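You operate a simulated robot arm through the tools that you are given. There is no shell and no other tool. Be economical: measure what you need, move in short steps, check, and stop when the job is done.

Carry out the task below with a simulated robot arm. There is one attempt and no reset: what you move stays moved.

## Task
Run the blue sieve in the shaker for 10 seconds.
Fine: lid back on and red knob to LOCK; switch off when it has stopped; sieve, knob and dial stay so.
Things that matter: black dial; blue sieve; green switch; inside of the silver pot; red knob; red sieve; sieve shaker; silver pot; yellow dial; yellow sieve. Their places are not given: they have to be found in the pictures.

The check looks at the end state, three seconds after you hand in, the way a careful person would. Anything else that was tipped, shoved, dropped, spilled or broken makes it a failure. A push-on lid holds only when it is set on centred and level and pressed home; a screw cap is set on level and turned clockwise until tight.

## Robot
A 6-joint arm with a two-finger parallel gripper, fixed in place. Base frame: the origin is at the foot of the arm, x ahead of it, y to its left, z up; the work surface is at about z = 0. Lengths are in cm, angles in degrees, forces in N, time in s.
With the tool pointing down near the work surface it reaches from about 14 to 58 cm from the base axis. Its first joint turns from -66.0 to 66.0 degrees. Payload 2.1 kg.
Tool frame: the origin (TCP) lies between the finger pads and is the grasp point; the fingertips stand 3 cm ahead of it; z points along the fingers, y is the line along which they close. Largest opening 9.4 cm; finger width 2.8, thickness 1; the body of the gripper, 5 by 9.6 cm, starts 5.5 cm behind the TCP.
Orientation is that of the tool frame in the base frame, as [roll, pitch, yaw] about the fixed x, y, z axes, in that order (R = Rz(yaw) Ry(pitch) Rx(roll)). With the fingers straight down and closing along the base's y, the tool's x points along the base's -x, its y along +y and its z along -z.

## Interface
- The arm moves only by the tool servo_tool. Its argument "deltas" is a list of rows, each an object (a shift or turn left out is 0, a gripper value left out holds the last) with "linear": the shift along the tool's x, y, z in mm, a list of three; "dr": the turn, a rotation vector about the tool's x, y, z in degrees, a list of three; "grip": the opening, from 0 (shut) to 1 (fully open). In form: [{"linear": [dx, dy, dz], "dr": [rx, ry, rz], "grip": grip}, ...]. A call has 1 to 20 rows; each row shifts and turns the commanded pose from where the row before left it, along the tool's axes as they then stand. Rows are played at 5 a second. More than 5 cm and 8.6 degrees between two rows, or a gripper value outside its range, and nothing of the call is played. A pose out of reach is approached as far as the arm can. The call stops where the force on the tool passes 40 N (or 10 N more than at its start, if that is more) or the arm is blocked; 0.2 s more then pass. The fingers move at their own pace (about 7.2 cm/s each) and stop on an object; they squeeze with about 37 N. The grip force told is the motor's: it shows also when the fingers shut on nothing. Time passes only in rows, and 0.2 s behind the last, so rows that do not move let the fingers close. It gives the time, the measured TCP pose, the force on the tool (base axes), the opening and the grip force at its end, in the units of the frame above (readings bear some noise), with the torque about the TCP (base axes, N m) and any sound that the robot's microphone picked up.
- Cameras (640 x 400 px; columns grow to the right, rows downward): "scene" is fixed at [4.17, -37.13, 50.58]; the picture's right is [0.87, -0.49, 0.00], its down [-0.24, -0.43, -0.87] and it looks along [0.43, 0.76, -0.50] (base axes); focal length 214 px, centre (320, 200). "wrist" rides on the gripper at [7.6, 1.4, -10.2] in the tool frame; the picture's right is [-0.18, 0.98, 0.00], its down [-0.75, -0.14, -0.64] and it looks along [-0.63, -0.12, 0.77] (tool axes); focal length 243 px, centre (320, 200).
- get_image(camera): a new picture of that camera. No time passes.
- probe_pixels(camera, pixels): for up to 12 pixels [column, row] of the newest picture of that camera ("zoom" is the newest enlarged one), the place [x, y, z] in the base frame of the surface seen there, good to about 0.2 cm, but the place of the scene camera against the robot may be out by one fixed shift of up to 1.8 cm in any direction. No time passes.
- close_up(camera, box): a new picture of the part [left, top, right, bottom] of that camera's present view, enlarged. No time passes.
- hand_in(): hands the job in; it is judged then, once.

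Go step by step. Measure first, check grasps and placings, and put right what went wrong. The budget is 80 turns and 46 pictures, counting those below and the enlarged ones. Unless the task says otherwise, let go and move clear before handing in, and close with one line.

The tools are called as a command line: name --argument value ..., lists and objects as JSON in quotes. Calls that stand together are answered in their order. servo_tool: Moves the arm, as the interface text tells. Its arguments: {"type":"object","properties":{"deltas":{"type":"array","items":{"type":"object","properties":{"linear":{"type":"array","items":{"type":"number"}},"dr":{"type":"array","items":{"type":"number"}},"grip":{"type":"number"}}}}},"required":["deltas"]} The other tools are called the same way: get_image (camera) takes a picture; probe_pixels (camera, pixels) gives the place of the surface under pixels of a picture; close_up (camera, box) takes an enlarged picture of a part of a camera's view; hand_in () hands the job in.

At the start:

```text
t: 0.0
position: [28.81, -0.92, 43.71]
ee_rot: [180.0, 0.0, 180.0]
ft_force: [0.2, -0.5, 0.1]
torque: [-0.04, 0.02, 0.01]
finger_gap: 9.44
grasp_force: 0.1
```

scene: 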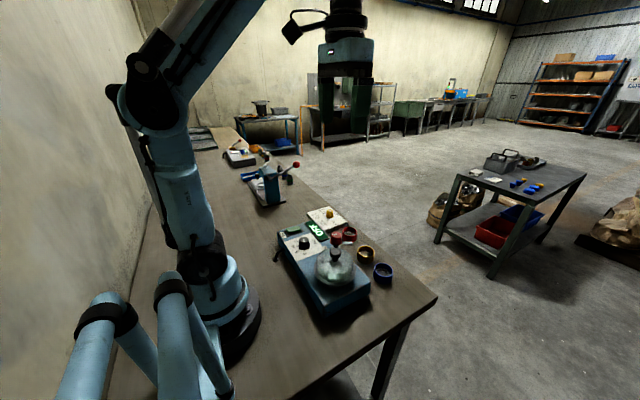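
wrist: 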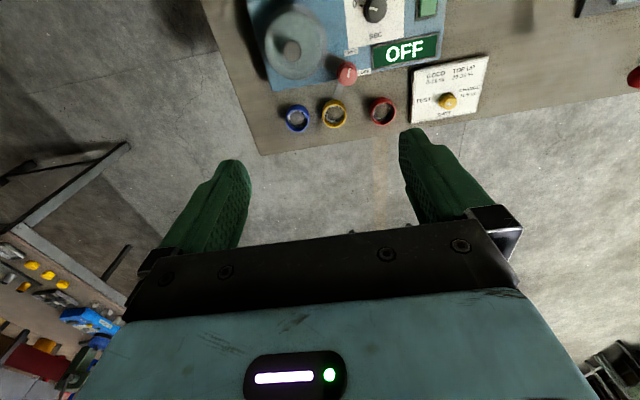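

The scene shows a blue shaker with a pot, dial and OFF display around (320,265), with three rings beside it. I'll enlarge both views.

close_up --camera "scene" --box '[260, 195, 420, 320]'

close_up --camera "wrist" --box '[230, 0, 500, 160]'

```text
3.20 times, centred on (340, 258) of scene
```

zoom: 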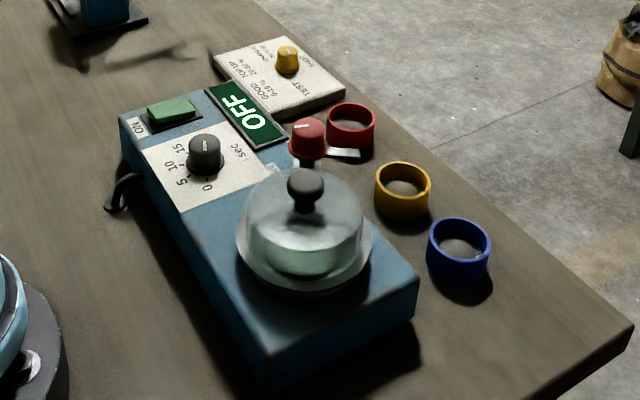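

```text
2.37 times, centred on (365, 80) of wrist
```

zoom: 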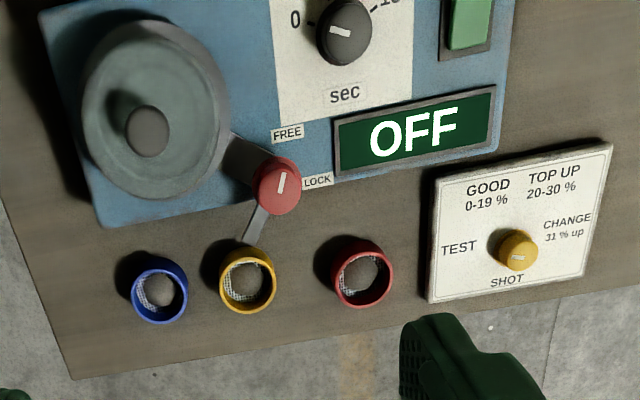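

The black dial (0–15 s), the green switch, the red knob (FREE/LOCK) and three sieves can be told apart. I'll probe their positions in the wrist close-up.

probe_pixels --camera "zoom" --pixels '[[147, 130], [100, 180], [210, 100], [278, 180], [252, 228], [345, 32], [470, 25], [160, 265], [160, 292], [517, 240], [400, 140], [240, 150]]'

servo_tool --deltas '[{"linear": [40, 0, 0]}, {"linear": [40, 0, 0]}, {"linear": [40, 0, 0]}, {"linear": [0, 0, 0]}]'

get_image --camera "wrist"

```text
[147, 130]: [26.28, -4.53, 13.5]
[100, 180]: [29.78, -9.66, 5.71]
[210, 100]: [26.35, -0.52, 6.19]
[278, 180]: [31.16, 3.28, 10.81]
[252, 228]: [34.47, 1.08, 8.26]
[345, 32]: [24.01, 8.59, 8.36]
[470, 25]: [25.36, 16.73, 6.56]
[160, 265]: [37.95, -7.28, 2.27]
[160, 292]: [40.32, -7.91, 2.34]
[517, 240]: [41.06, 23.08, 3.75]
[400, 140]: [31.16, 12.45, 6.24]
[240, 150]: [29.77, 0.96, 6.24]
```

```text
t: 1.0
position: [16.65, -0.6, 43.75]
ee_rot: [179.9, 0.0, 179.8]
ft_force: [-0.6, 0.5, -0.3]
torque: [0.01, -0.03, -0.01]
finger_gap: 9.39
grasp_force: 0.1
```

```text
41 pictures are left
```

wrist: 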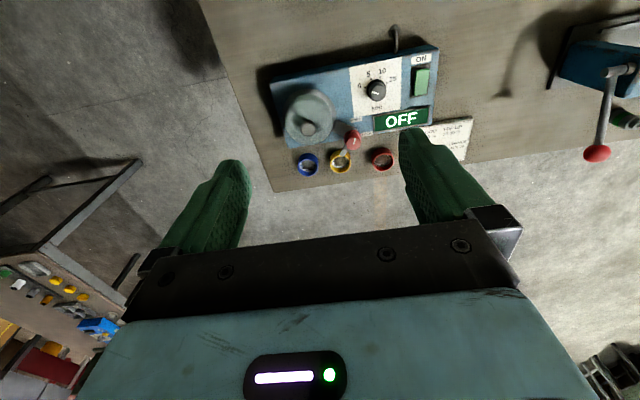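

Now the whole machine is in view. I'll enlarge it and probe.

close_up --camera "wrist" --box '[260, 35, 480, 190]'

```text
2.58 times, centred on (370, 112) of wrist
```

zoom: 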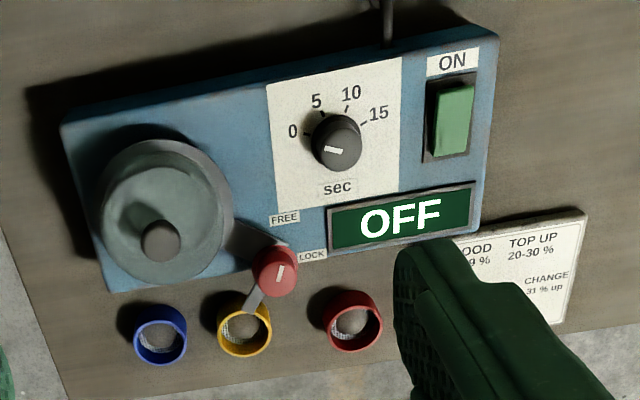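

I'll probe the machine corners, dial, labels, pot lid and sieves for geometry.

probe_pixels --camera "zoom" --pixels '[[70, 130], [490, 40], [110, 285], [305, 132], [347, 107], [285, 218], [312, 256], [160, 232], [105, 215], [232, 215], [453, 110], [440, 150]]'

probe_pixels --camera "zoom" --pixels '[[335, 135], [330, 120], [278, 262], [252, 298], [135, 335], [186, 335], [160, 310], [160, 362], [222, 240], [255, 245], [165, 145], [160, 285]]'

```text
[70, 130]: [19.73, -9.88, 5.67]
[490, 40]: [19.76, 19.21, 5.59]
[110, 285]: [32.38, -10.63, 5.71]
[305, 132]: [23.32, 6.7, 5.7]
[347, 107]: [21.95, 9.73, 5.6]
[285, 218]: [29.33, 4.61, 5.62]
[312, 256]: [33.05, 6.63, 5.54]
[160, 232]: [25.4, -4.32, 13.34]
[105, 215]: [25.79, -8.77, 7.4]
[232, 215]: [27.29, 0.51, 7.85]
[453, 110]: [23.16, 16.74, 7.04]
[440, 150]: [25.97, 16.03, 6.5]
```

```text
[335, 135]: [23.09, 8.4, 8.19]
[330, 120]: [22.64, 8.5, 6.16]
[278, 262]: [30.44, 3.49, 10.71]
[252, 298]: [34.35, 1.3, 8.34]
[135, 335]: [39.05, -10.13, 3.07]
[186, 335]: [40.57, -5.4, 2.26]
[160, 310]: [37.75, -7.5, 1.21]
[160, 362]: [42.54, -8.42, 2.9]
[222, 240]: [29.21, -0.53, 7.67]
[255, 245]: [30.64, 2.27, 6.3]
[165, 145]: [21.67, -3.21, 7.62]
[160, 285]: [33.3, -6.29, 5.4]
```

Machine edges lie along the base axes. I'll look at the pot and red knob in tight close-ups.

close_up --camera "scene" --box '[310, 220, 400, 290]'

close_up --camera "wrist" --box '[280, 75, 400, 180]'

```text
5.71 times, centred on (355, 255) of scene
```

zoom: 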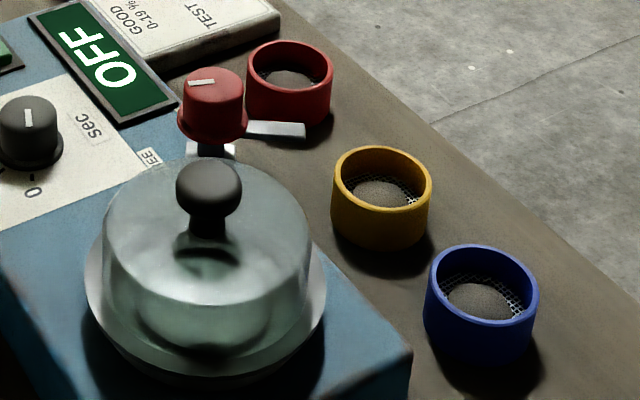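

```text
3.81 times, centred on (340, 128) of wrist
```

zoom: 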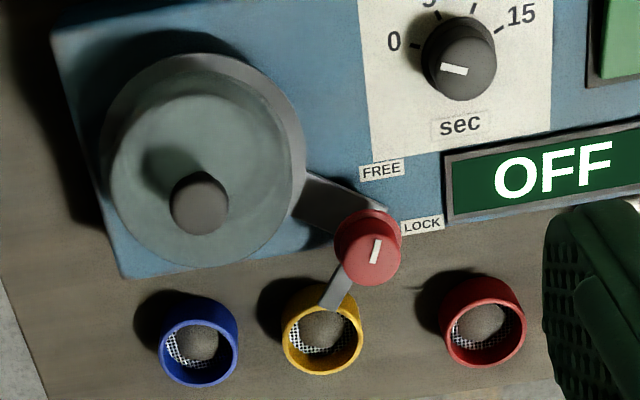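

The lid has a black knob and the red pointer is at FREE, with the latch arm swung away. I'll probe the lid profile in this zoom.

probe_pixels --camera "zoom" --pixels '[[198, 203], [175, 203], [226, 203], [198, 176], [200, 120], [130, 180], [270, 170], [210, 250], [297, 150], [200, 60], [110, 190], [190, 262]]'

probe_pixels --camera "zoom" --pixels '[[335, 300], [328, 305], [340, 285], [368, 245], [345, 245], [395, 245], [320, 200], [300, 205], [370, 213], [376, 262], [379, 240], [325, 180]]'

probe_pixels --camera "zoom" --pixels '[[163, 335], [235, 340], [200, 312], [198, 382], [178, 355], [200, 345], [240, 350], [222, 315], [160, 355], [286, 335], [361, 335], [450, 65]]'

```text
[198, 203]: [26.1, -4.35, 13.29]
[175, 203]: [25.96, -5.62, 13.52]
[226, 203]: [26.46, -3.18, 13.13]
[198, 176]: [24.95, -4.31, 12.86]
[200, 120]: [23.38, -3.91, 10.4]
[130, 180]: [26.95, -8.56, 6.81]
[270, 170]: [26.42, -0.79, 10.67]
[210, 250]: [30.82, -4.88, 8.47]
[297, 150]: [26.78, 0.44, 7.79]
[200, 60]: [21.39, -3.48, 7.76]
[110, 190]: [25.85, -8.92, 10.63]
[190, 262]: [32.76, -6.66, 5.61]
```

```text
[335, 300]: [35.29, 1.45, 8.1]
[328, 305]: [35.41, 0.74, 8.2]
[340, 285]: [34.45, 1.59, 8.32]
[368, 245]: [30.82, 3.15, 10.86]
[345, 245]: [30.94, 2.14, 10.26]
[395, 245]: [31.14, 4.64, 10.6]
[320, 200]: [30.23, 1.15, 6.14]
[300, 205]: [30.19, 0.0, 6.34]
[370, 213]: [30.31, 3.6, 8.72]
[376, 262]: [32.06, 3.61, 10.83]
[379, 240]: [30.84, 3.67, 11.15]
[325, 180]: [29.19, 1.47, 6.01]
```

```text
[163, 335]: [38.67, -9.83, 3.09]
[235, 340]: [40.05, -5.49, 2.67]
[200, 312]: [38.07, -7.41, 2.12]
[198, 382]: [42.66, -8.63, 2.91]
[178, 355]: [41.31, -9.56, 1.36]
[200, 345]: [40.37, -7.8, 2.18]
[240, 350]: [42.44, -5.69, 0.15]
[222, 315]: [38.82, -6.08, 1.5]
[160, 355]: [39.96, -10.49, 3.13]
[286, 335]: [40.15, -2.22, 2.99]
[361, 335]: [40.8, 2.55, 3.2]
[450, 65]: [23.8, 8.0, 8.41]
```

The lid top is at z≈10.6 and its knob at (26.0,-4.4), z up to 13.5. The blue sieve sits at about (40.3,-7.9) with its rim at z≈3.0. I'll move above the lid knob.

servo_tool --deltas '[{"linear": [-31, -12, 0], "grip": 0.6}, {"linear": [-31, -12, 20]}, {"linear": [-30, -11, 40]}, {"linear": [0, 0, 48]}, {"linear": [0, 0, 48]}, {"linear": [0, 0, 48]}, {"linear": [0, 0, 20]}, {"linear": [0, 0, 0]}, {"linear": [0, 0, 0]}]'

get_image --camera "wrist"

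close_up --camera "scene" --box '[260, 150, 420, 290]'

```text
refused: row 3 steps farther than a row can; nothing moved
```

```text
37 pictures are left
```

wrist: 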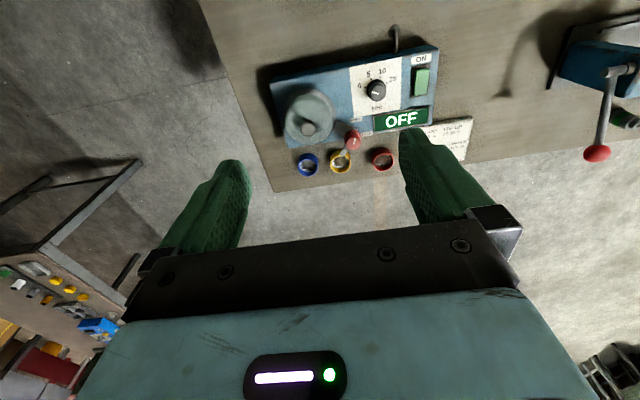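

```text
2.86 times, centred on (340, 220) of scene
```

zoom: 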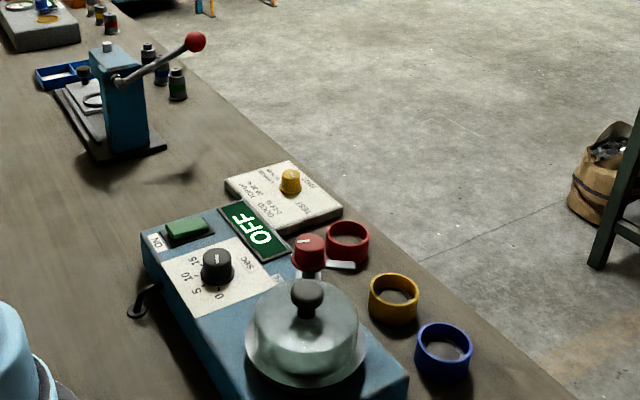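

The third row was too long, so nothing moved. I'll redo it with shorter rows.

servo_tool --deltas '[{"linear": [-31, -12, 0], "grip": 0.6}, {"linear": [-31, -12, 20]}, {"linear": [-30, -11, 30]}, {"linear": [0, 0, 48]}, {"linear": [0, 0, 48]}, {"linear": [0, 0, 48]}, {"linear": [0, 0, 30]}, {"linear": [0, 0, 0]}, {"linear": [0, 0, 0]}]'

get_image --camera "wrist"

```text
t: 3.0
position: [25.81, -4.37, 21.41]
ee_rot: [179.9, 0.0, -179.9]
ft_force: [1.3, -1.1, 0.5]
torque: [0.01, -0.03, -0.01]
finger_gap: 5.64
grasp_force: 0.0
```

```text
35 pictures are left
```

wrist: 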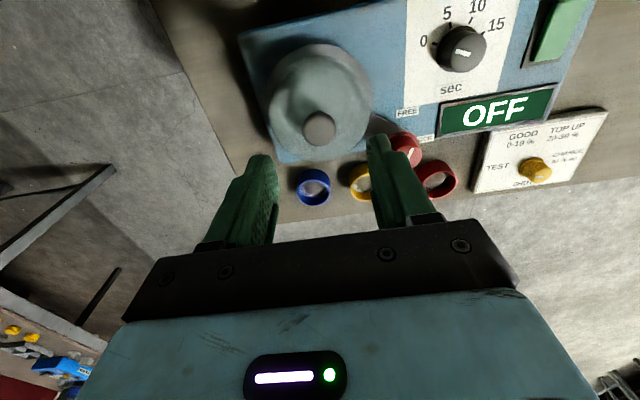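

I'm above the pot now. From this closer view I'll re-probe the lid knob, sieve rim and dial.

probe_pixels --camera "wrist" --pixels '[[318, 127], [305, 127], [331, 127], [318, 114], [318, 141], [300, 80], [297, 185], [331, 185], [313, 171], [313, 203], [462, 45], [560, 30]]'

close_up --camera "wrist" --box '[250, 0, 610, 220]'

```text
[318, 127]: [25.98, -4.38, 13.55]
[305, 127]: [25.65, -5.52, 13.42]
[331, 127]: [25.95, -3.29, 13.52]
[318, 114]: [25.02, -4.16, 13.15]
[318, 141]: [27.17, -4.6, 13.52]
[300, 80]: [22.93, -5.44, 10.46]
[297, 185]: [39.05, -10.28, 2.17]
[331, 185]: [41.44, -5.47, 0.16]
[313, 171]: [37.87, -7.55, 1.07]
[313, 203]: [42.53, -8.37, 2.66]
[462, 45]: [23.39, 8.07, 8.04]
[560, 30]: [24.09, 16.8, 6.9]
```

```text
1.78 times, centred on (430, 110) of wrist
```

zoom: 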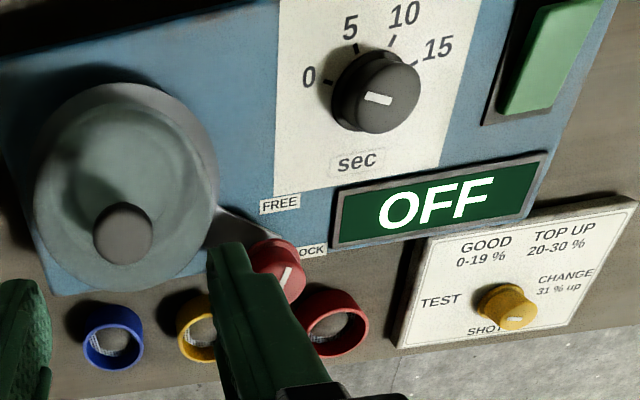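

The lid knob is centred at about (26.1,-4.4). I'll descend to TCP z≈14.3 and close.

servo_tool --deltas '[{"linear": [-2, 0, 30]}, {"linear": [0, 0, 30]}, {"linear": [0, 0, 11]}, {"grip": 0.0}, {}, {}, {}, {}]'

close_up --camera "scene" --box '[280, 180, 400, 300]'

```text
t: 4.8
position: [26.07, -4.3, 14.29]
ee_rot: [179.9, 0.0, 179.9]
ft_force: [0.3, -0.2, -1.1]
torque: [0.02, 0.0, -0.02]
finger_gap: 2.64
grasp_force: 37.0
heard: snap
```

```text
3.33 times, centred on (340, 240) of scene
```

zoom: 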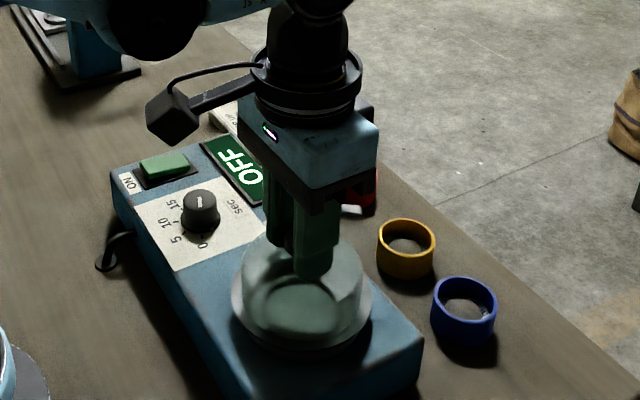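

The knob is held (gap 2.64). I'll lift the lid slowly.

servo_tool --deltas '[{"linear": [0, 0, -5]}, {"linear": [0, 0, -10]}, {"linear": [0, 0, -20]}, {"linear": [0, 0, -40]}, {"linear": [0, 0, -40]}, {}]'

close_up --camera "scene" --box '[280, 160, 400, 300]'

```text
t: 6.2
position: [26.29, -4.49, 25.8]
ee_rot: [180.0, 0.0, -180.0]
ft_force: [0.2, -0.3, -1.3]
torque: [-0.02, -0.03, 0.0]
finger_gap: 2.64
grasp_force: 37.5
```

```text
2.86 times, centred on (340, 230) of scene
```

zoom: 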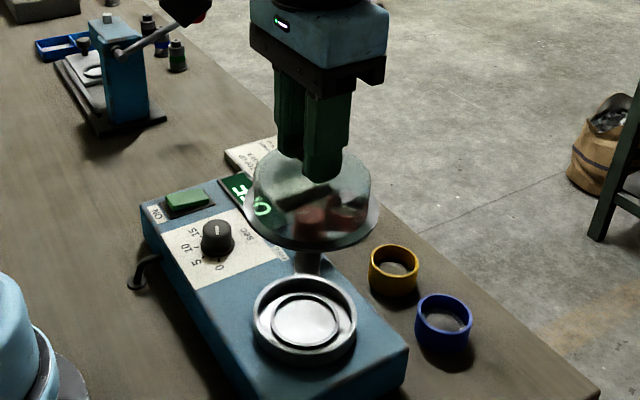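

The lid is a clear hat-shaped cover and it's held level. The open pot shows a seat ring at zoom (305,320). I'll check the free bench spot for the lid, and the pot.

probe_pixels --camera "zoom" --pixels '[[180, 160], [150, 180], [210, 150], [110, 150], [305, 320], [305, 283], [305, 362], [355, 320], [253, 320], [338, 322], [273, 318], [220, 135]]'

```text
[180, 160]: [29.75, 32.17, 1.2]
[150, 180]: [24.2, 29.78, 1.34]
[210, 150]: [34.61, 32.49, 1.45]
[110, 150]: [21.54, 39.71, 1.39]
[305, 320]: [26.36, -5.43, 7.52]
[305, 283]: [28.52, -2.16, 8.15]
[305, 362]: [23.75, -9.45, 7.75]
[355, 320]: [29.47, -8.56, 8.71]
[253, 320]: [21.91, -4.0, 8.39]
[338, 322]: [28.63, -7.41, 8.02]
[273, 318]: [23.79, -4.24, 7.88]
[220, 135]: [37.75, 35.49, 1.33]
```

Allowing for the scene camera shift (about +1.3 in z), bench spot (25,29) is clear. I'll carry the lid there and check before lowering.

servo_tool --deltas '[{"linear": [0, 20, 0]}, {"linear": [0, 45, 0]}, {"linear": [0, 45, 0]}, {"linear": [2, 45, 0]}, {"linear": [2, 45, 0]}, {"linear": [2, 45, 0]}, {"linear": [2, 45, 0]}, {"linear": [2, 44, 0]}, {}, {"linear": [0, 0, 45]}, {"linear": [0, 0, 45]}, {"linear": [0, 0, 45]}, {"linear": [0, 0, 20]}, {}]'

close_up --camera "scene" --box '[220, 140, 380, 260]'

```text
t: 9.2
position: [25.24, 29.16, 10.3]
ee_rot: [-180.0, 0.0, -179.9]
ft_force: [-0.5, 0.1, -1.7]
torque: [-0.02, 0.02, 0.03]
finger_gap: 2.66
grasp_force: 36.8
```

```text
3.33 times, centred on (300, 200) of scene
```

zoom: 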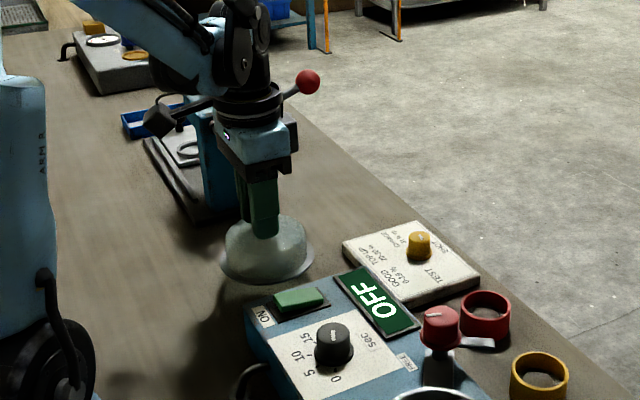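

The spot is clear, so I'll lower gently until the flange touches the bench.

servo_tool --deltas '[{"linear": [0, 0, 20]}, {"linear": [0, 0, 9]}, {"linear": [0, 0, 3]}, {"linear": [0, 0, 2]}, {"linear": [0, 0, 1]}, {"linear": [0, 0, 1]}, {}]'

```text
t: 10.5
position: [25.24, 29.18, 6.96]
ee_rot: [-179.9, -0.1, -180.0]
ft_force: [-0.6, -0.5, 6.4]
torque: [0.12, -0.15, 0.0]
finger_gap: 2.65
grasp_force: 36.9
stopped in row 6: the force on the tool passed its limit at 45 N (the readings are from after the stop); the commanded pose is now the measured one
```

It touched the bench (TCP z≈6.96, so the lid bottom is about 6.95 below the TCP). I'll release and rise.

servo_tool --deltas '[{"grip": 0.5}, {}, {}, {"linear": [0, 0, -20]}, {"linear": [0, 0, -45]}, {"linear": [0, 0, -45]}, {"linear": [0, 0, -45]}, {}]'

get_image --camera "wrist"

```text
t: 12.3
position: [25.15, 29.0, 22.53]
ee_rot: [-179.9, -0.2, -180.0]
ft_force: [-0.6, -0.4, -0.4]
torque: [-0.02, 0.0, -0.02]
finger_gap: 4.69
grasp_force: 0.1
```

```text
30 pictures are left
```

wrist: 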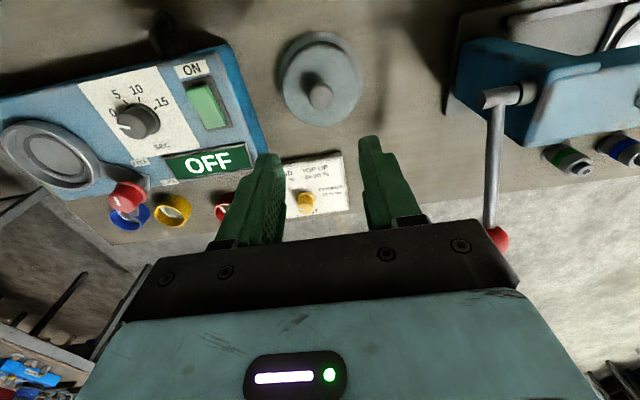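

The lid stands flat. I'll move back so the camera sees the pot interior and the blue sieve.

servo_tool --deltas '[{"linear": [6, -40, -20], "grip": 0.69}, {"linear": [6, -45, -15]}, {"linear": [6, -45, 0]}, {"linear": [6, -45, 0]}, {"linear": [6, -45, 0]}, {"linear": [6, -45, 0]}, {"linear": [6, -45, 0]}, {"linear": [6, -40, 0]}, {}, {}]'

close_up --camera "wrist" --box '[240, 20, 480, 190]'

```text
t: 14.5
position: [20.63, -5.88, 26.07]
ee_rot: [-179.8, -0.1, -180.0]
ft_force: [-0.3, 0.0, 0.0]
torque: [-0.02, -0.02, 0.01]
finger_gap: 6.48
grasp_force: 0.0
```

```text
2.35 times, centred on (360, 105) of wrist
```

zoom: 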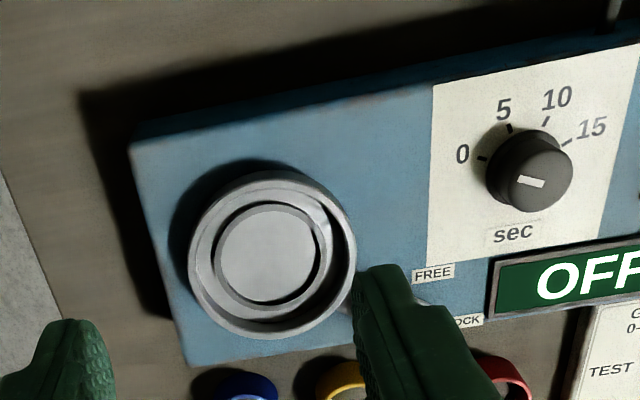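

probe_pixels --camera "zoom" --pixels '[[268, 255], [268, 210], [268, 298], [225, 255], [318, 255], [215, 258], [330, 252], [190, 260], [354, 250], [262, 177], [275, 336], [268, 318]]'

probe_pixels --camera "zoom" --pixels '[[200, 260], [345, 250], [270, 186], [272, 328], [336, 225], [205, 235], [298, 210], [250, 205], [484, 158], [509, 127], [546, 122], [567, 142]]'

get_image --camera "wrist"

```text
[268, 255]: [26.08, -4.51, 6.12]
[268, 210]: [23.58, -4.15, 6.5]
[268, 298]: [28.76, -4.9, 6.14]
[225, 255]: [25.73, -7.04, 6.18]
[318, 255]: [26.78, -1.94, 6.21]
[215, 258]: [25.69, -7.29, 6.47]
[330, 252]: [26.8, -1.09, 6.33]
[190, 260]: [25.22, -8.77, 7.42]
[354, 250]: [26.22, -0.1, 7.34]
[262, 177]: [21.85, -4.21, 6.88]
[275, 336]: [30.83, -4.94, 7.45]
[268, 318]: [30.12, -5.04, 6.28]
```

```text
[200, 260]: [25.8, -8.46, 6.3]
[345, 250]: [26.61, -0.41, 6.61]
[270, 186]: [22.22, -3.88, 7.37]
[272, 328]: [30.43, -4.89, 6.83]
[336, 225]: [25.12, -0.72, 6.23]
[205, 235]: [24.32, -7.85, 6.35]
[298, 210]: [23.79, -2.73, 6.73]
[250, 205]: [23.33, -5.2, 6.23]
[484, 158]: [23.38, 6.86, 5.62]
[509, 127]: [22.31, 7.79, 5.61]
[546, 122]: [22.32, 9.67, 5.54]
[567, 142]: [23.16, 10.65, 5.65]
```

```text
28 pictures are left
```

wrist: 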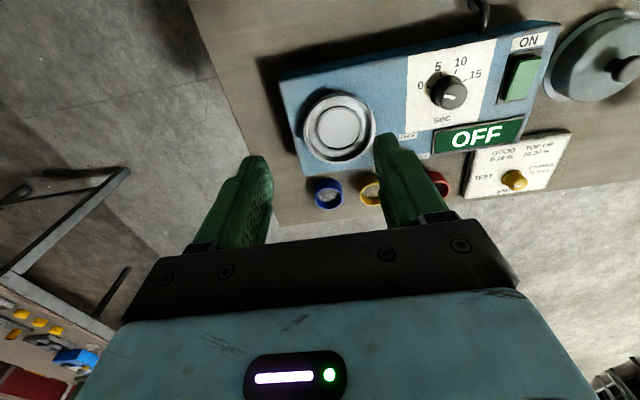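

The pot floor is z≈6.1 with a seat ring (inner radius ≈2.6) around (26.2,-4.45). The blue sieve (OD ≈4.85) fits inside it. I'll move above the sieve.

servo_tool --deltas '[{"linear": [-40, -4, 0]}, {"linear": [-40, -4, 0]}, {"linear": [-40, -4, 0]}, {"linear": [-40, -4, 20]}, {"linear": [-36, -4, 25]}, {"linear": [0, 0, 45]}, {"linear": [0, 0, 35]}, {}, {}]'

close_up --camera "wrist" --box '[220, 50, 460, 200]'

```text
t: 16.5
position: [40.22, -7.94, 13.47]
ee_rot: [-180.0, -0.2, -180.0]
ft_force: [-0.5, -0.1, 0.7]
torque: [0.03, 0.0, -0.01]
finger_gap: 6.49
grasp_force: 0.0
```

```text
2.67 times, centred on (340, 125) of wrist
```

zoom: 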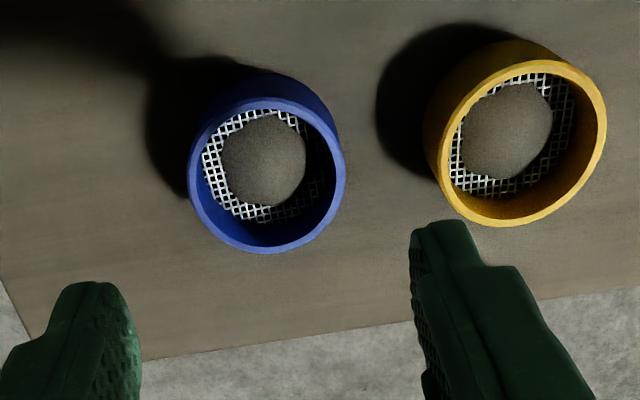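

The blue rim is clear at zoom (265,175). I'll probe its edges.

probe_pixels --camera "zoom" --pixels '[[191, 180], [341, 170], [262, 101], [266, 249], [205, 130], [325, 220], [205, 222], [322, 122], [443, 150], [265, 165]]'

```text
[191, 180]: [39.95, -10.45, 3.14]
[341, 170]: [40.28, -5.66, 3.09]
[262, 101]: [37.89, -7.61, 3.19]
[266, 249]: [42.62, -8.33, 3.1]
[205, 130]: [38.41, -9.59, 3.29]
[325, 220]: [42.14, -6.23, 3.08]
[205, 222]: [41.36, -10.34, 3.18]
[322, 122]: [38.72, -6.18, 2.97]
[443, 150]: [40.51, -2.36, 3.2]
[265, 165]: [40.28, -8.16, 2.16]
```

Sieve centre is (40.2,-8.05) with rim z≈3.1. I'll descend to TCP z≈4.6 and close.

servo_tool --deltas '[{"linear": [0, -1, 30]}, {"linear": [0, 0, 30]}, {"linear": [0, 0, 20]}, {"linear": [0, 0, 9]}, {}, {"grip": 0.55}, {"grip": 0.0}, {}, {}]'

get_image --camera "wrist"

```text
t: 18.5
position: [40.05, -7.92, 4.7]
ee_rot: [-179.9, -0.1, -180.0]
ft_force: [0.5, 1.0, 0.7]
torque: [-0.02, 0.01, 0.01]
finger_gap: 5.06
grasp_force: 37.0
```

```text
26 pictures are left
```

wrist: 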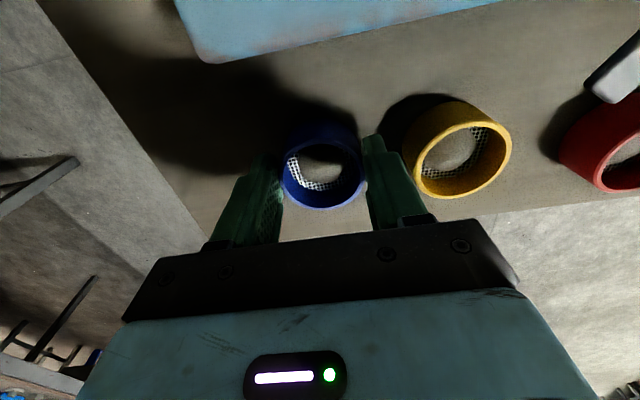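

Grasped (gap 5.06). I'll lift smoothly and carry it over the pot, then check.

servo_tool --deltas '[{"linear": [0, 0, -5]}, {"linear": [0, 0, -15]}, {"linear": [0, 0, -25]}, {"linear": [0, 0, -35]}, {"linear": [0, 0, -30]}, {"linear": [0, 0, -15]}, {"linear": [15, 4, 0]}, {"linear": [28, 8, 0]}, {"linear": [30, 8, 0]}, {"linear": [30, 8, 0]}, {"linear": [25, 5, 0]}, {"linear": [12.5, 2.5, 0]}, {}, {}]'

get_image --camera "wrist"

close_up --camera "scene" --box '[290, 190, 400, 300]'

```text
t: 21.5
position: [25.99, -4.36, 17.05]
ee_rot: [-179.9, -0.1, -180.0]
ft_force: [-0.3, -0.1, -1.6]
torque: [0.03, 0.0, 0.0]
finger_gap: 5.07
grasp_force: 36.5
```

```text
25 pictures are left
```

wrist: 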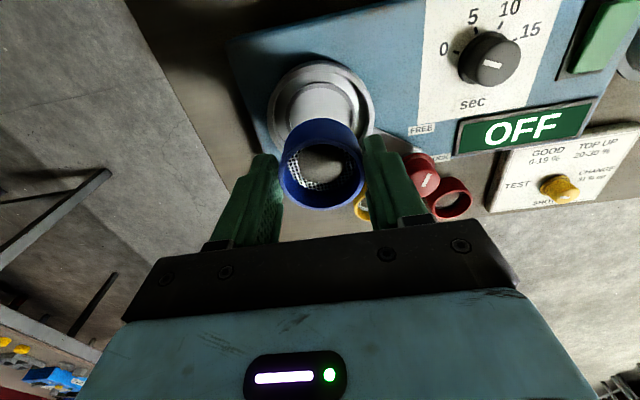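

```text
3.64 times, centred on (345, 245) of scene
```

zoom: 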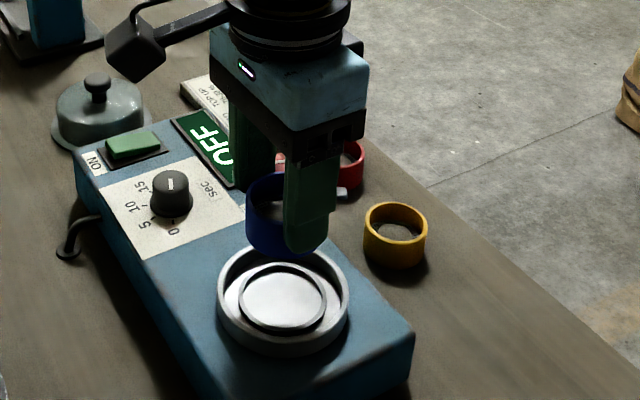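

The sieve is level over the pot. I'll probe its rim and the pot rim to centre precisely.

probe_pixels --camera "wrist" --pixels '[[281, 172], [364, 168], [324, 207], [321, 141], [295, 197], [353, 193], [270, 110], [373, 95], [307, 63], [285, 80], [350, 72], [292, 83]]'

```text
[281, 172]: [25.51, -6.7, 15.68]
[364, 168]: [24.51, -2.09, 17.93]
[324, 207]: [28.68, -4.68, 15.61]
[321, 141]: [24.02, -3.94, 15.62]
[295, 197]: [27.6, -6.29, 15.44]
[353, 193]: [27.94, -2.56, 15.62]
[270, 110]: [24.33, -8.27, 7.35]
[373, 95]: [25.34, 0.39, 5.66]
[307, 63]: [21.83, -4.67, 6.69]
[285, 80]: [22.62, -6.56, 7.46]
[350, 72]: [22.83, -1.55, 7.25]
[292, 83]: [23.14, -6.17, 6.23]
```

It's aligned to about 1 mm. I'll lower it into the seat ring.

servo_tool --deltas '[{"linear": [0, 0, 20]}, {"linear": [0, 0, 20]}, {"linear": [0, 0, 12]}, {"linear": [0, 0, 5]}, {"linear": [0, 0, 2]}, {"linear": [0, 0, 2]}, {}]'

close_up --camera "scene" --box '[310, 220, 390, 290]'

```text
t: 23.1
position: [26.11, -4.42, 10.96]
ee_rot: [-179.9, 0.0, 180.0]
ft_force: [-0.2, -0.6, -0.5]
torque: [0.0, 0.01, 0.01]
finger_gap: 5.11
grasp_force: 36.8
```

```text
5.71 times, centred on (350, 255) of scene
```

zoom: 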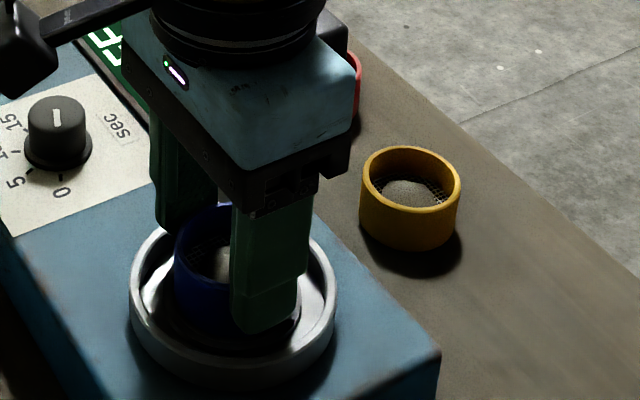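

It's entering the ring with no contact yet. I'll lower in 1 mm steps until it touches.

servo_tool --deltas '[{"linear": [0, 0, 1]}, {"linear": [0, 0, 1]}, {}]'

```text
t: 23.9
position: [25.95, -4.47, 10.87]
ee_rot: [-179.9, -0.1, -180.0]
ft_force: [-0.3, -0.8, -2.3]
torque: [0.01, -0.02, 0.02]
finger_gap: 5.1
grasp_force: 37.3
```

servo_tool --deltas '[{"linear": [0, 0, 1]}, {"linear": [0, 0, 0.5]}, {}]'

```text
t: 24.7
position: [25.9, -4.41, 10.7]
ee_rot: [-179.9, -0.3, 180.0]
ft_force: [-5.3, -1.2, 27.3]
torque: [0.05, -0.03, 0.03]
finger_gap: 5.08
grasp_force: 37.3
```

Contact came at TCP z≈10.7, which matches the floor height (≈6.05). I'll back off a hair, open slightly and rise.

servo_tool --deltas '[{"linear": [0, 0, -0.7]}, {"grip": 0.6}, {"grip": 0.66}, {}, {"linear": [0, 0, -10]}, {"linear": [0, 0, -30]}, {"linear": [0, 0, -40]}, {"linear": [0, 0, -40]}, {"linear": [20, 0, 0]}, {}]'

close_up --camera "wrist" --box '[230, 20, 470, 190]'

```text
t: 26.9
position: [24.03, -4.34, 22.54]
ee_rot: [-179.9, -0.1, 180.0]
ft_force: [0.1, -0.9, 0.4]
torque: [-0.01, 0.01, 0.01]
finger_gap: 6.21
grasp_force: 0.0
```

```text
2.35 times, centred on (350, 105) of wrist
```

zoom: 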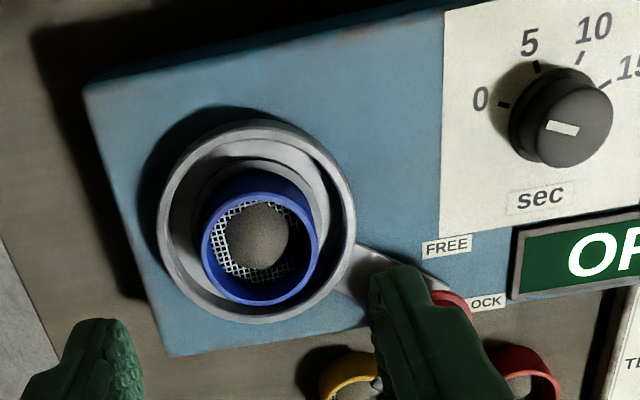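

probe_pixels --camera "zoom" --pixels '[[204, 250], [317, 245], [259, 195], [262, 302], [220, 288], [303, 285], [218, 212], [300, 205], [570, 105], [535, 160], [600, 85], [560, 128]]'

```text
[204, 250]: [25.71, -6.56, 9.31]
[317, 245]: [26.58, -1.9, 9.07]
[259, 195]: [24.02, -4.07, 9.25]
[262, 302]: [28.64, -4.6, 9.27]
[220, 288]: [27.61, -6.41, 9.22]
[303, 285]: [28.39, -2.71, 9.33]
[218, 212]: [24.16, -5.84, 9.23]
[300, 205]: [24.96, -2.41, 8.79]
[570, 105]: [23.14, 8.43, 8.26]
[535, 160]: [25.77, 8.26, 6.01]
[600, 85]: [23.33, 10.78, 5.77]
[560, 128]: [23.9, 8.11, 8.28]
```

The sieve sits level, centred at (26.3,-4.35) with rim z≈9.25. Next I'll go back above the lid.

servo_tool --deltas '[{"linear": [0, 25, 0], "grip": 0.5}, {"linear": [-2, 45, 0]}, {"linear": [-2, 45, 0]}, {"linear": [-2, 45, 0]}, {"linear": [-2, 45, 0]}, {"linear": [-2, 45, 0]}, {"linear": [-2.5, 45, 0]}, {"linear": [0, 40.5, 0]}, {}, {"linear": [0, 0, 45]}, {"linear": [0, 0, 25]}, {}]'

get_image --camera "wrist"

```text
t: 29.5
position: [25.27, 29.08, 15.57]
ee_rot: [-180.0, 0.0, 179.9]
ft_force: [0.2, 0.1, 0.2]
torque: [0.0, 0.02, 0.0]
finger_gap: 4.7
grasp_force: 0.1
```

```text
21 pictures are left
```

wrist: 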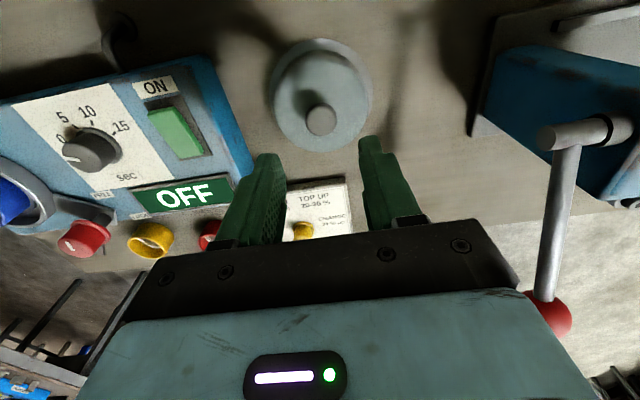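

probe_pixels --camera "wrist" --pixels '[[321, 120], [307, 120], [335, 120], [321, 106], [321, 134], [270, 95], [372, 90], [320, 39], [322, 151]]'

servo_tool --deltas '[{"linear": [0, 0, 40]}, {"linear": [0, 0, 35]}, {"linear": [0, 0, 10]}, {}, {"grip": 0.0}, {}, {}, {}]'

```text
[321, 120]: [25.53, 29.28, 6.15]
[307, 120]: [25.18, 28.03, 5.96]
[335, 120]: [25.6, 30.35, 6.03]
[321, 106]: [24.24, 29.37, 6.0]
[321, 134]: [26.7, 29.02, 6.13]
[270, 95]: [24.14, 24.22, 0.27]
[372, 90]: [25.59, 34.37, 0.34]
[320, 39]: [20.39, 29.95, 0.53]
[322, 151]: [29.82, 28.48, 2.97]
```

```text
t: 31.3
position: [25.16, 29.21, 7.2]
ee_rot: [-179.9, -0.1, -180.0]
ft_force: [-0.7, -0.3, 0.0]
torque: [-0.01, 0.02, 0.0]
finger_gap: 2.65
grasp_force: 37.2
```

The lid is gripped again. I'll lift it and carry it back over the pot to TCP (26.2,-4.42).

servo_tool --deltas '[{"linear": [0, 0, -10]}, {"linear": [0, 0, -40]}, {"linear": [0, 0, -45]}, {"linear": [0, 0, -45]}, {"linear": [0, 0, -30]}, {"linear": [0, -25, 0]}, {"linear": [-2, -45, 0]}, {"linear": [-2, -45, 0]}, {"linear": [-2, -45, 0]}, {"linear": [-2, -45, 0]}, {"linear": [-2, -45, 0]}, {"linear": [0, -45, 0]}, {"linear": [0, -41, 0]}, {}, {"linear": [0, 0, 40]}, {"linear": [0, 0, 20]}, {}, {}]'

get_image --camera "wrist"

close_up --camera "scene" --box '[290, 190, 400, 300]'

```text
t: 35.1
position: [26.25, -4.61, 18.13]
ee_rot: [-179.9, -0.1, -180.0]
ft_force: [0.3, -0.2, -2.1]
torque: [0.0, 0.0, 0.0]
finger_gap: 2.66
grasp_force: 36.6
```

```text
20 pictures are left
```

wrist: 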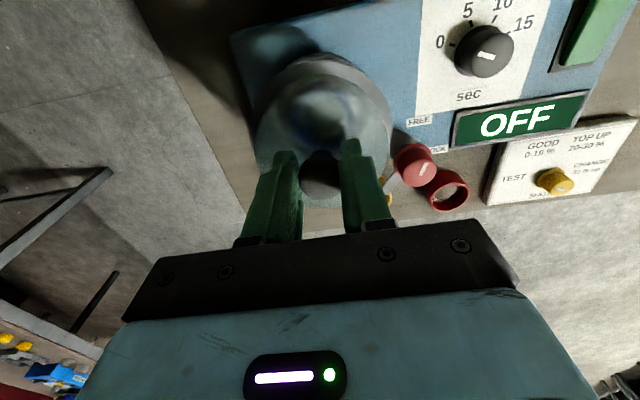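

```text
3.64 times, centred on (345, 245) of scene
```

zoom: 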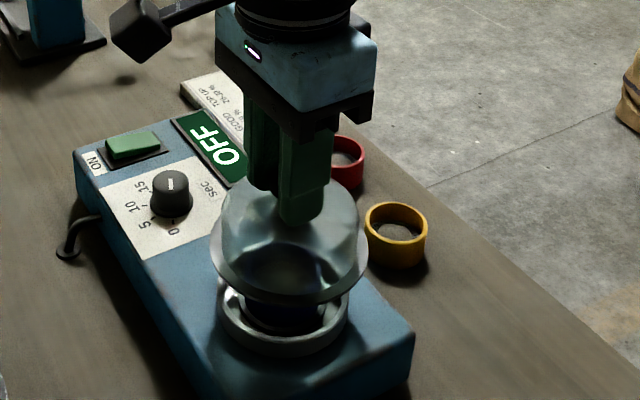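

The lid is hovering over the pot. I'll probe the lid edges and knob for centring.

probe_pixels --camera "wrist" --pixels '[[258, 140], [389, 122], [322, 58], [300, 64], [350, 64], [270, 90], [380, 90], [320, 150], [320, 155], [320, 196], [262, 105], [387, 105]]'

close_up --camera "wrist" --box '[230, 40, 410, 210]'

```text
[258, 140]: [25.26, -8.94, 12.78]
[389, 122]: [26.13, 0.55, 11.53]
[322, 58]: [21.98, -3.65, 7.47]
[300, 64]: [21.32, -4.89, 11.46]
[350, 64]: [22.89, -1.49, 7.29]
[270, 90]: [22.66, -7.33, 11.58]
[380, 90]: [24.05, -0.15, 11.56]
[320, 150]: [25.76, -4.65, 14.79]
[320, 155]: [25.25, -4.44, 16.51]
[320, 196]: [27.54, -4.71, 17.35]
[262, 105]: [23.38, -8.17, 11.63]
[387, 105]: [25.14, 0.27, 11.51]
```

```text
2.35 times, centred on (320, 125) of wrist
```

zoom: 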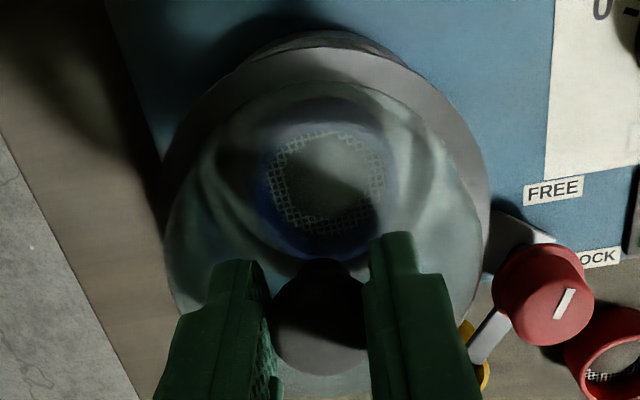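

The lid centre is about (26.3,-4.4), matching the pot. I'll lower it and press gently.

servo_tool --deltas '[{"linear": [0, 0, 15]}, {"linear": [0, 0, 12]}, {"linear": [0, 0, 5]}, {"linear": [0, 0, 2]}, {"linear": [0, 0, 1]}, {"linear": [0, 0, 1]}, {"linear": [0, 0, 1]}, {"linear": [0, 0, 1]}, {}]'

```text
t: 37.1
position: [26.22, -4.38, 14.32]
ee_rot: [-179.9, -0.2, 180.0]
ft_force: [-1.2, 0.7, 0.0]
torque: [0.03, 0.03, 0.01]
finger_gap: 2.63
grasp_force: 37.1
```

servo_tool --deltas '[{"linear": [0, 0, 0.7]}, {"linear": [0, 0, 0.7]}, {"linear": [0, 0, 0.7]}, {"linear": [0, 0, 0.7]}, {}]'

close_up --camera "scene" --box '[310, 215, 390, 290]'

```text
t: 37.8
position: [25.97, -4.47, 14.32]
ee_rot: [-179.9, -0.7, 180.0]
ft_force: [-1.7, -0.2, 1.1]
torque: [0.04, -0.32, -0.03]
finger_gap: 2.66
grasp_force: 37.2
heard: snap
stopped in row 3: the force on the tool passed its limit at 45 N (the readings are from after the stop); the commanded pose is now the measured one
```

```text
5.33 times, centred on (350, 252) of scene
```

zoom: 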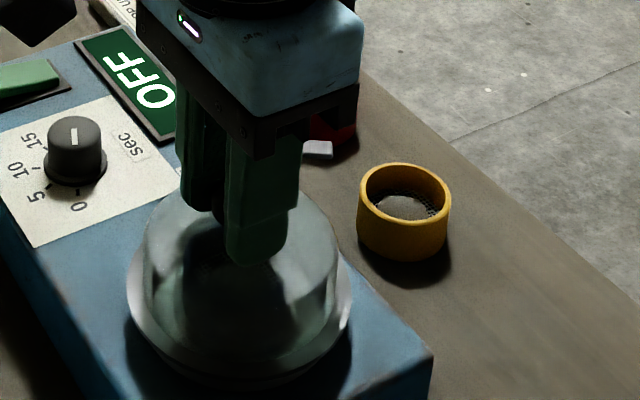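

A snap was heard and the lid is flush. I'll release and rise.

servo_tool --deltas '[{"grip": 0.5}, {}, {}, {"linear": [0, 0, -15]}, {"linear": [0, 0, -40]}, {"linear": [0, 0, -40]}, {}]'

get_image --camera "wrist"

```text
t: 39.4
position: [25.95, -4.37, 24.02]
ee_rot: [-179.9, -0.6, 179.9]
ft_force: [0.3, 0.4, 0.1]
torque: [-0.04, 0.0, 0.01]
finger_gap: 4.7
grasp_force: 0.0
```

```text
16 pictures are left
```

wrist: 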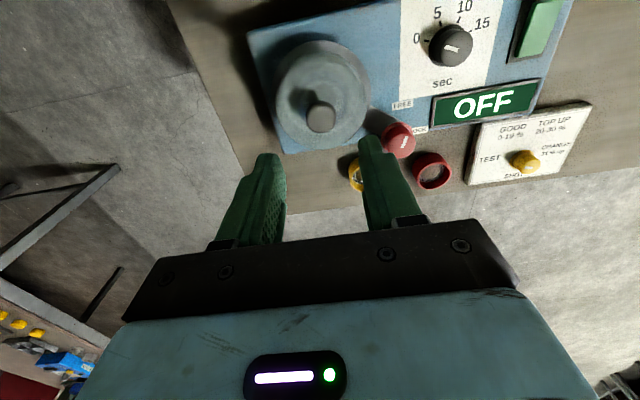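

The lid looks seated. Next is the red knob, so I'll take a close-up of it and probe its centre, pointer and labels.

close_up --camera "wrist" --box '[350, 80, 450, 160]'

```text
5.00 times, centred on (400, 120) of wrist
```

zoom: 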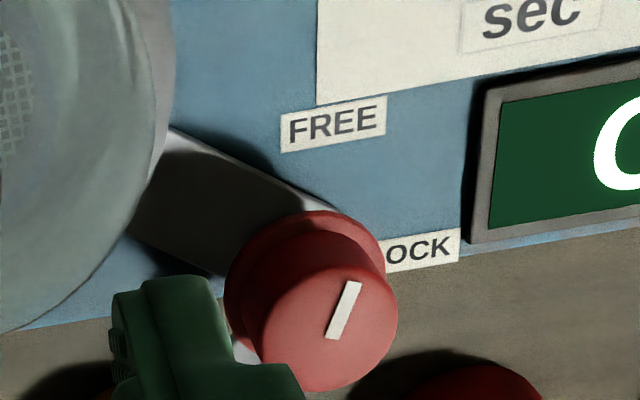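

probe_pixels --camera "zoom" --pixels '[[330, 320], [264, 320], [397, 320], [330, 262], [330, 388], [352, 285], [331, 335], [300, 212], [332, 123], [420, 252], [232, 290], [280, 240]]'

```text
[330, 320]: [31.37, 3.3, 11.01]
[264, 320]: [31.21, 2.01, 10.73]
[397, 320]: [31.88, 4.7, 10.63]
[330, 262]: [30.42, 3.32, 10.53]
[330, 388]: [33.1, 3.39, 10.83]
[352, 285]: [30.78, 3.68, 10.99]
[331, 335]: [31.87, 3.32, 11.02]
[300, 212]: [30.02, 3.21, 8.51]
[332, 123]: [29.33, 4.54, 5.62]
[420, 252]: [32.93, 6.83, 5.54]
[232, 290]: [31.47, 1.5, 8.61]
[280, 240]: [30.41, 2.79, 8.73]
```

The red knob is centred at about (31.5,3.35), top z≈10.9, pointer at FREE. LOCK is about 90° clockwise. I'll move above it, pre-turn the tool −45° and level it.

servo_tool --deltas '[{"linear": [-25, 35, 0], "dr": [0, -0.6, 0], "grip": 0.5}, {"linear": [-30.5, 30, 0]}, {"linear": [0, 12.2, 40]}, {"dr": [0, 0, -7.5]}, {"dr": [0, 0, -7.5]}, {"dr": [0, 0, -7.5]}, {"dr": [0, 0, -7.5]}, {"dr": [0, 0, -7.5]}, {"dr": [0, 0, -7.5]}, {"linear": [0, 0, 40]}, {}, {}]'

get_image --camera "wrist"

```text
t: 42.0
position: [31.63, 3.35, 15.67]
ee_rot: [-180.0, -0.1, -135.1]
ft_force: [0.5, 0.1, 0.5]
torque: [0.0, 0.02, 0.0]
finger_gap: 4.69
grasp_force: 0.1
```

```text
14 pictures are left
```

wrist: 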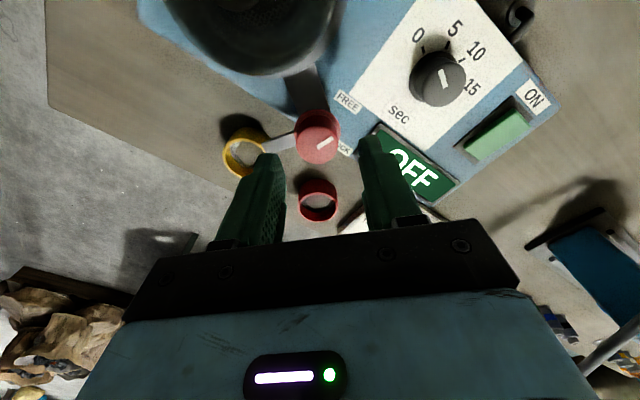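

The knob at (318,135) is centred between the fingers. I'll descend to TCP z≈12.1 and grip.

servo_tool --deltas '[{"linear": [0, 0, 25]}, {"linear": [0, 0, 10.5]}, {}, {"grip": 0.0}, {}, {}, {}]'

get_image --camera "wrist"

```text
t: 43.6
position: [31.81, 3.35, 12.23]
ee_rot: [-179.9, 0.0, -135.1]
ft_force: [20.8, -4.1, -13.8]
torque: [-0.85, 0.12, -0.07]
finger_gap: 2.86
grasp_force: 45.2
```

```text
13 pictures are left
```

wrist: 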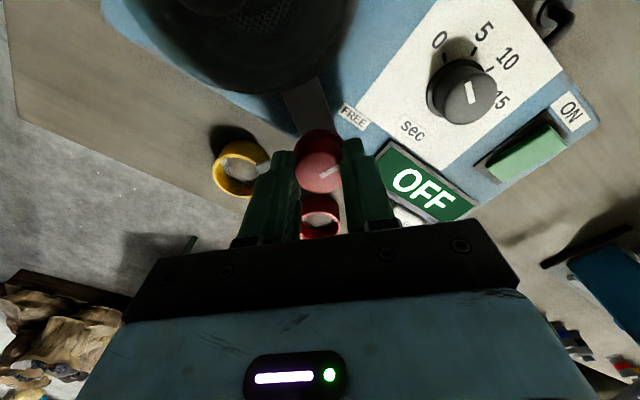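

Gripped, but with 20 N side load, so the fingers are off-centre by 1–2 mm. I'll shift to relieve it.

servo_tool --deltas '[{"linear": [-0.5, -1.5, 0]}, {}]'

```text
t: 44.2
position: [31.74, 3.24, 12.3]
ee_rot: [179.9, 0.0, -135.1]
ft_force: [1.9, -4.2, 4.6]
torque: [0.82, -1.03, 0.02]
finger_gap: 2.89
grasp_force: 44.7
```

The load dropped. I'll turn 30° clockwise and check.

servo_tool --deltas '[{"dr": [0, 0, 5]}, {"dr": [0, 0, 5]}, {"dr": [0, 0, 5]}, {"dr": [0, 0, 5]}, {"dr": [0, 0, 5]}, {"dr": [0, 0, 5]}, {}]'

get_image --camera "wrist"

```text
t: 45.8
position: [31.72, 3.07, 12.27]
ee_rot: [-180.0, -0.2, -165.2]
ft_force: [-15.7, 2.0, 16.4]
torque: [0.07, 0.63, 0.01]
finger_gap: 2.88
grasp_force: 45.5
```

```text
12 pictures are left
```

wrist: 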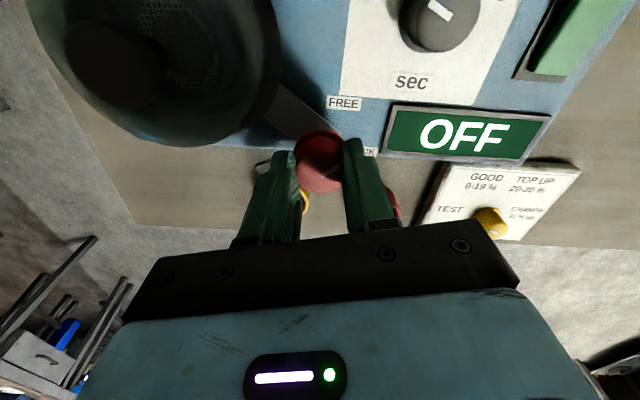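

The knob and latch arm (262,165) turn with the gripper. I'll relieve the −x side load and continue.

servo_tool --deltas '[{"linear": [1.2, 0, -0.5], "dr": [0, 0, 5]}, {"dr": [0, 0, 5]}, {"dr": [0, 0, 5]}, {"dr": [0, 0, 5]}, {"dr": [0, 0, 5]}, {"dr": [0, 0, 5]}, {}]'

```text
t: 47.4
position: [31.75, 3.24, 12.11]
ee_rot: [-179.9, 0.0, 165.0]
ft_force: [-1.1, 4.9, -28.3]
torque: [0.0, -0.4, 0.01]
finger_gap: 2.9
grasp_force: 44.8
```

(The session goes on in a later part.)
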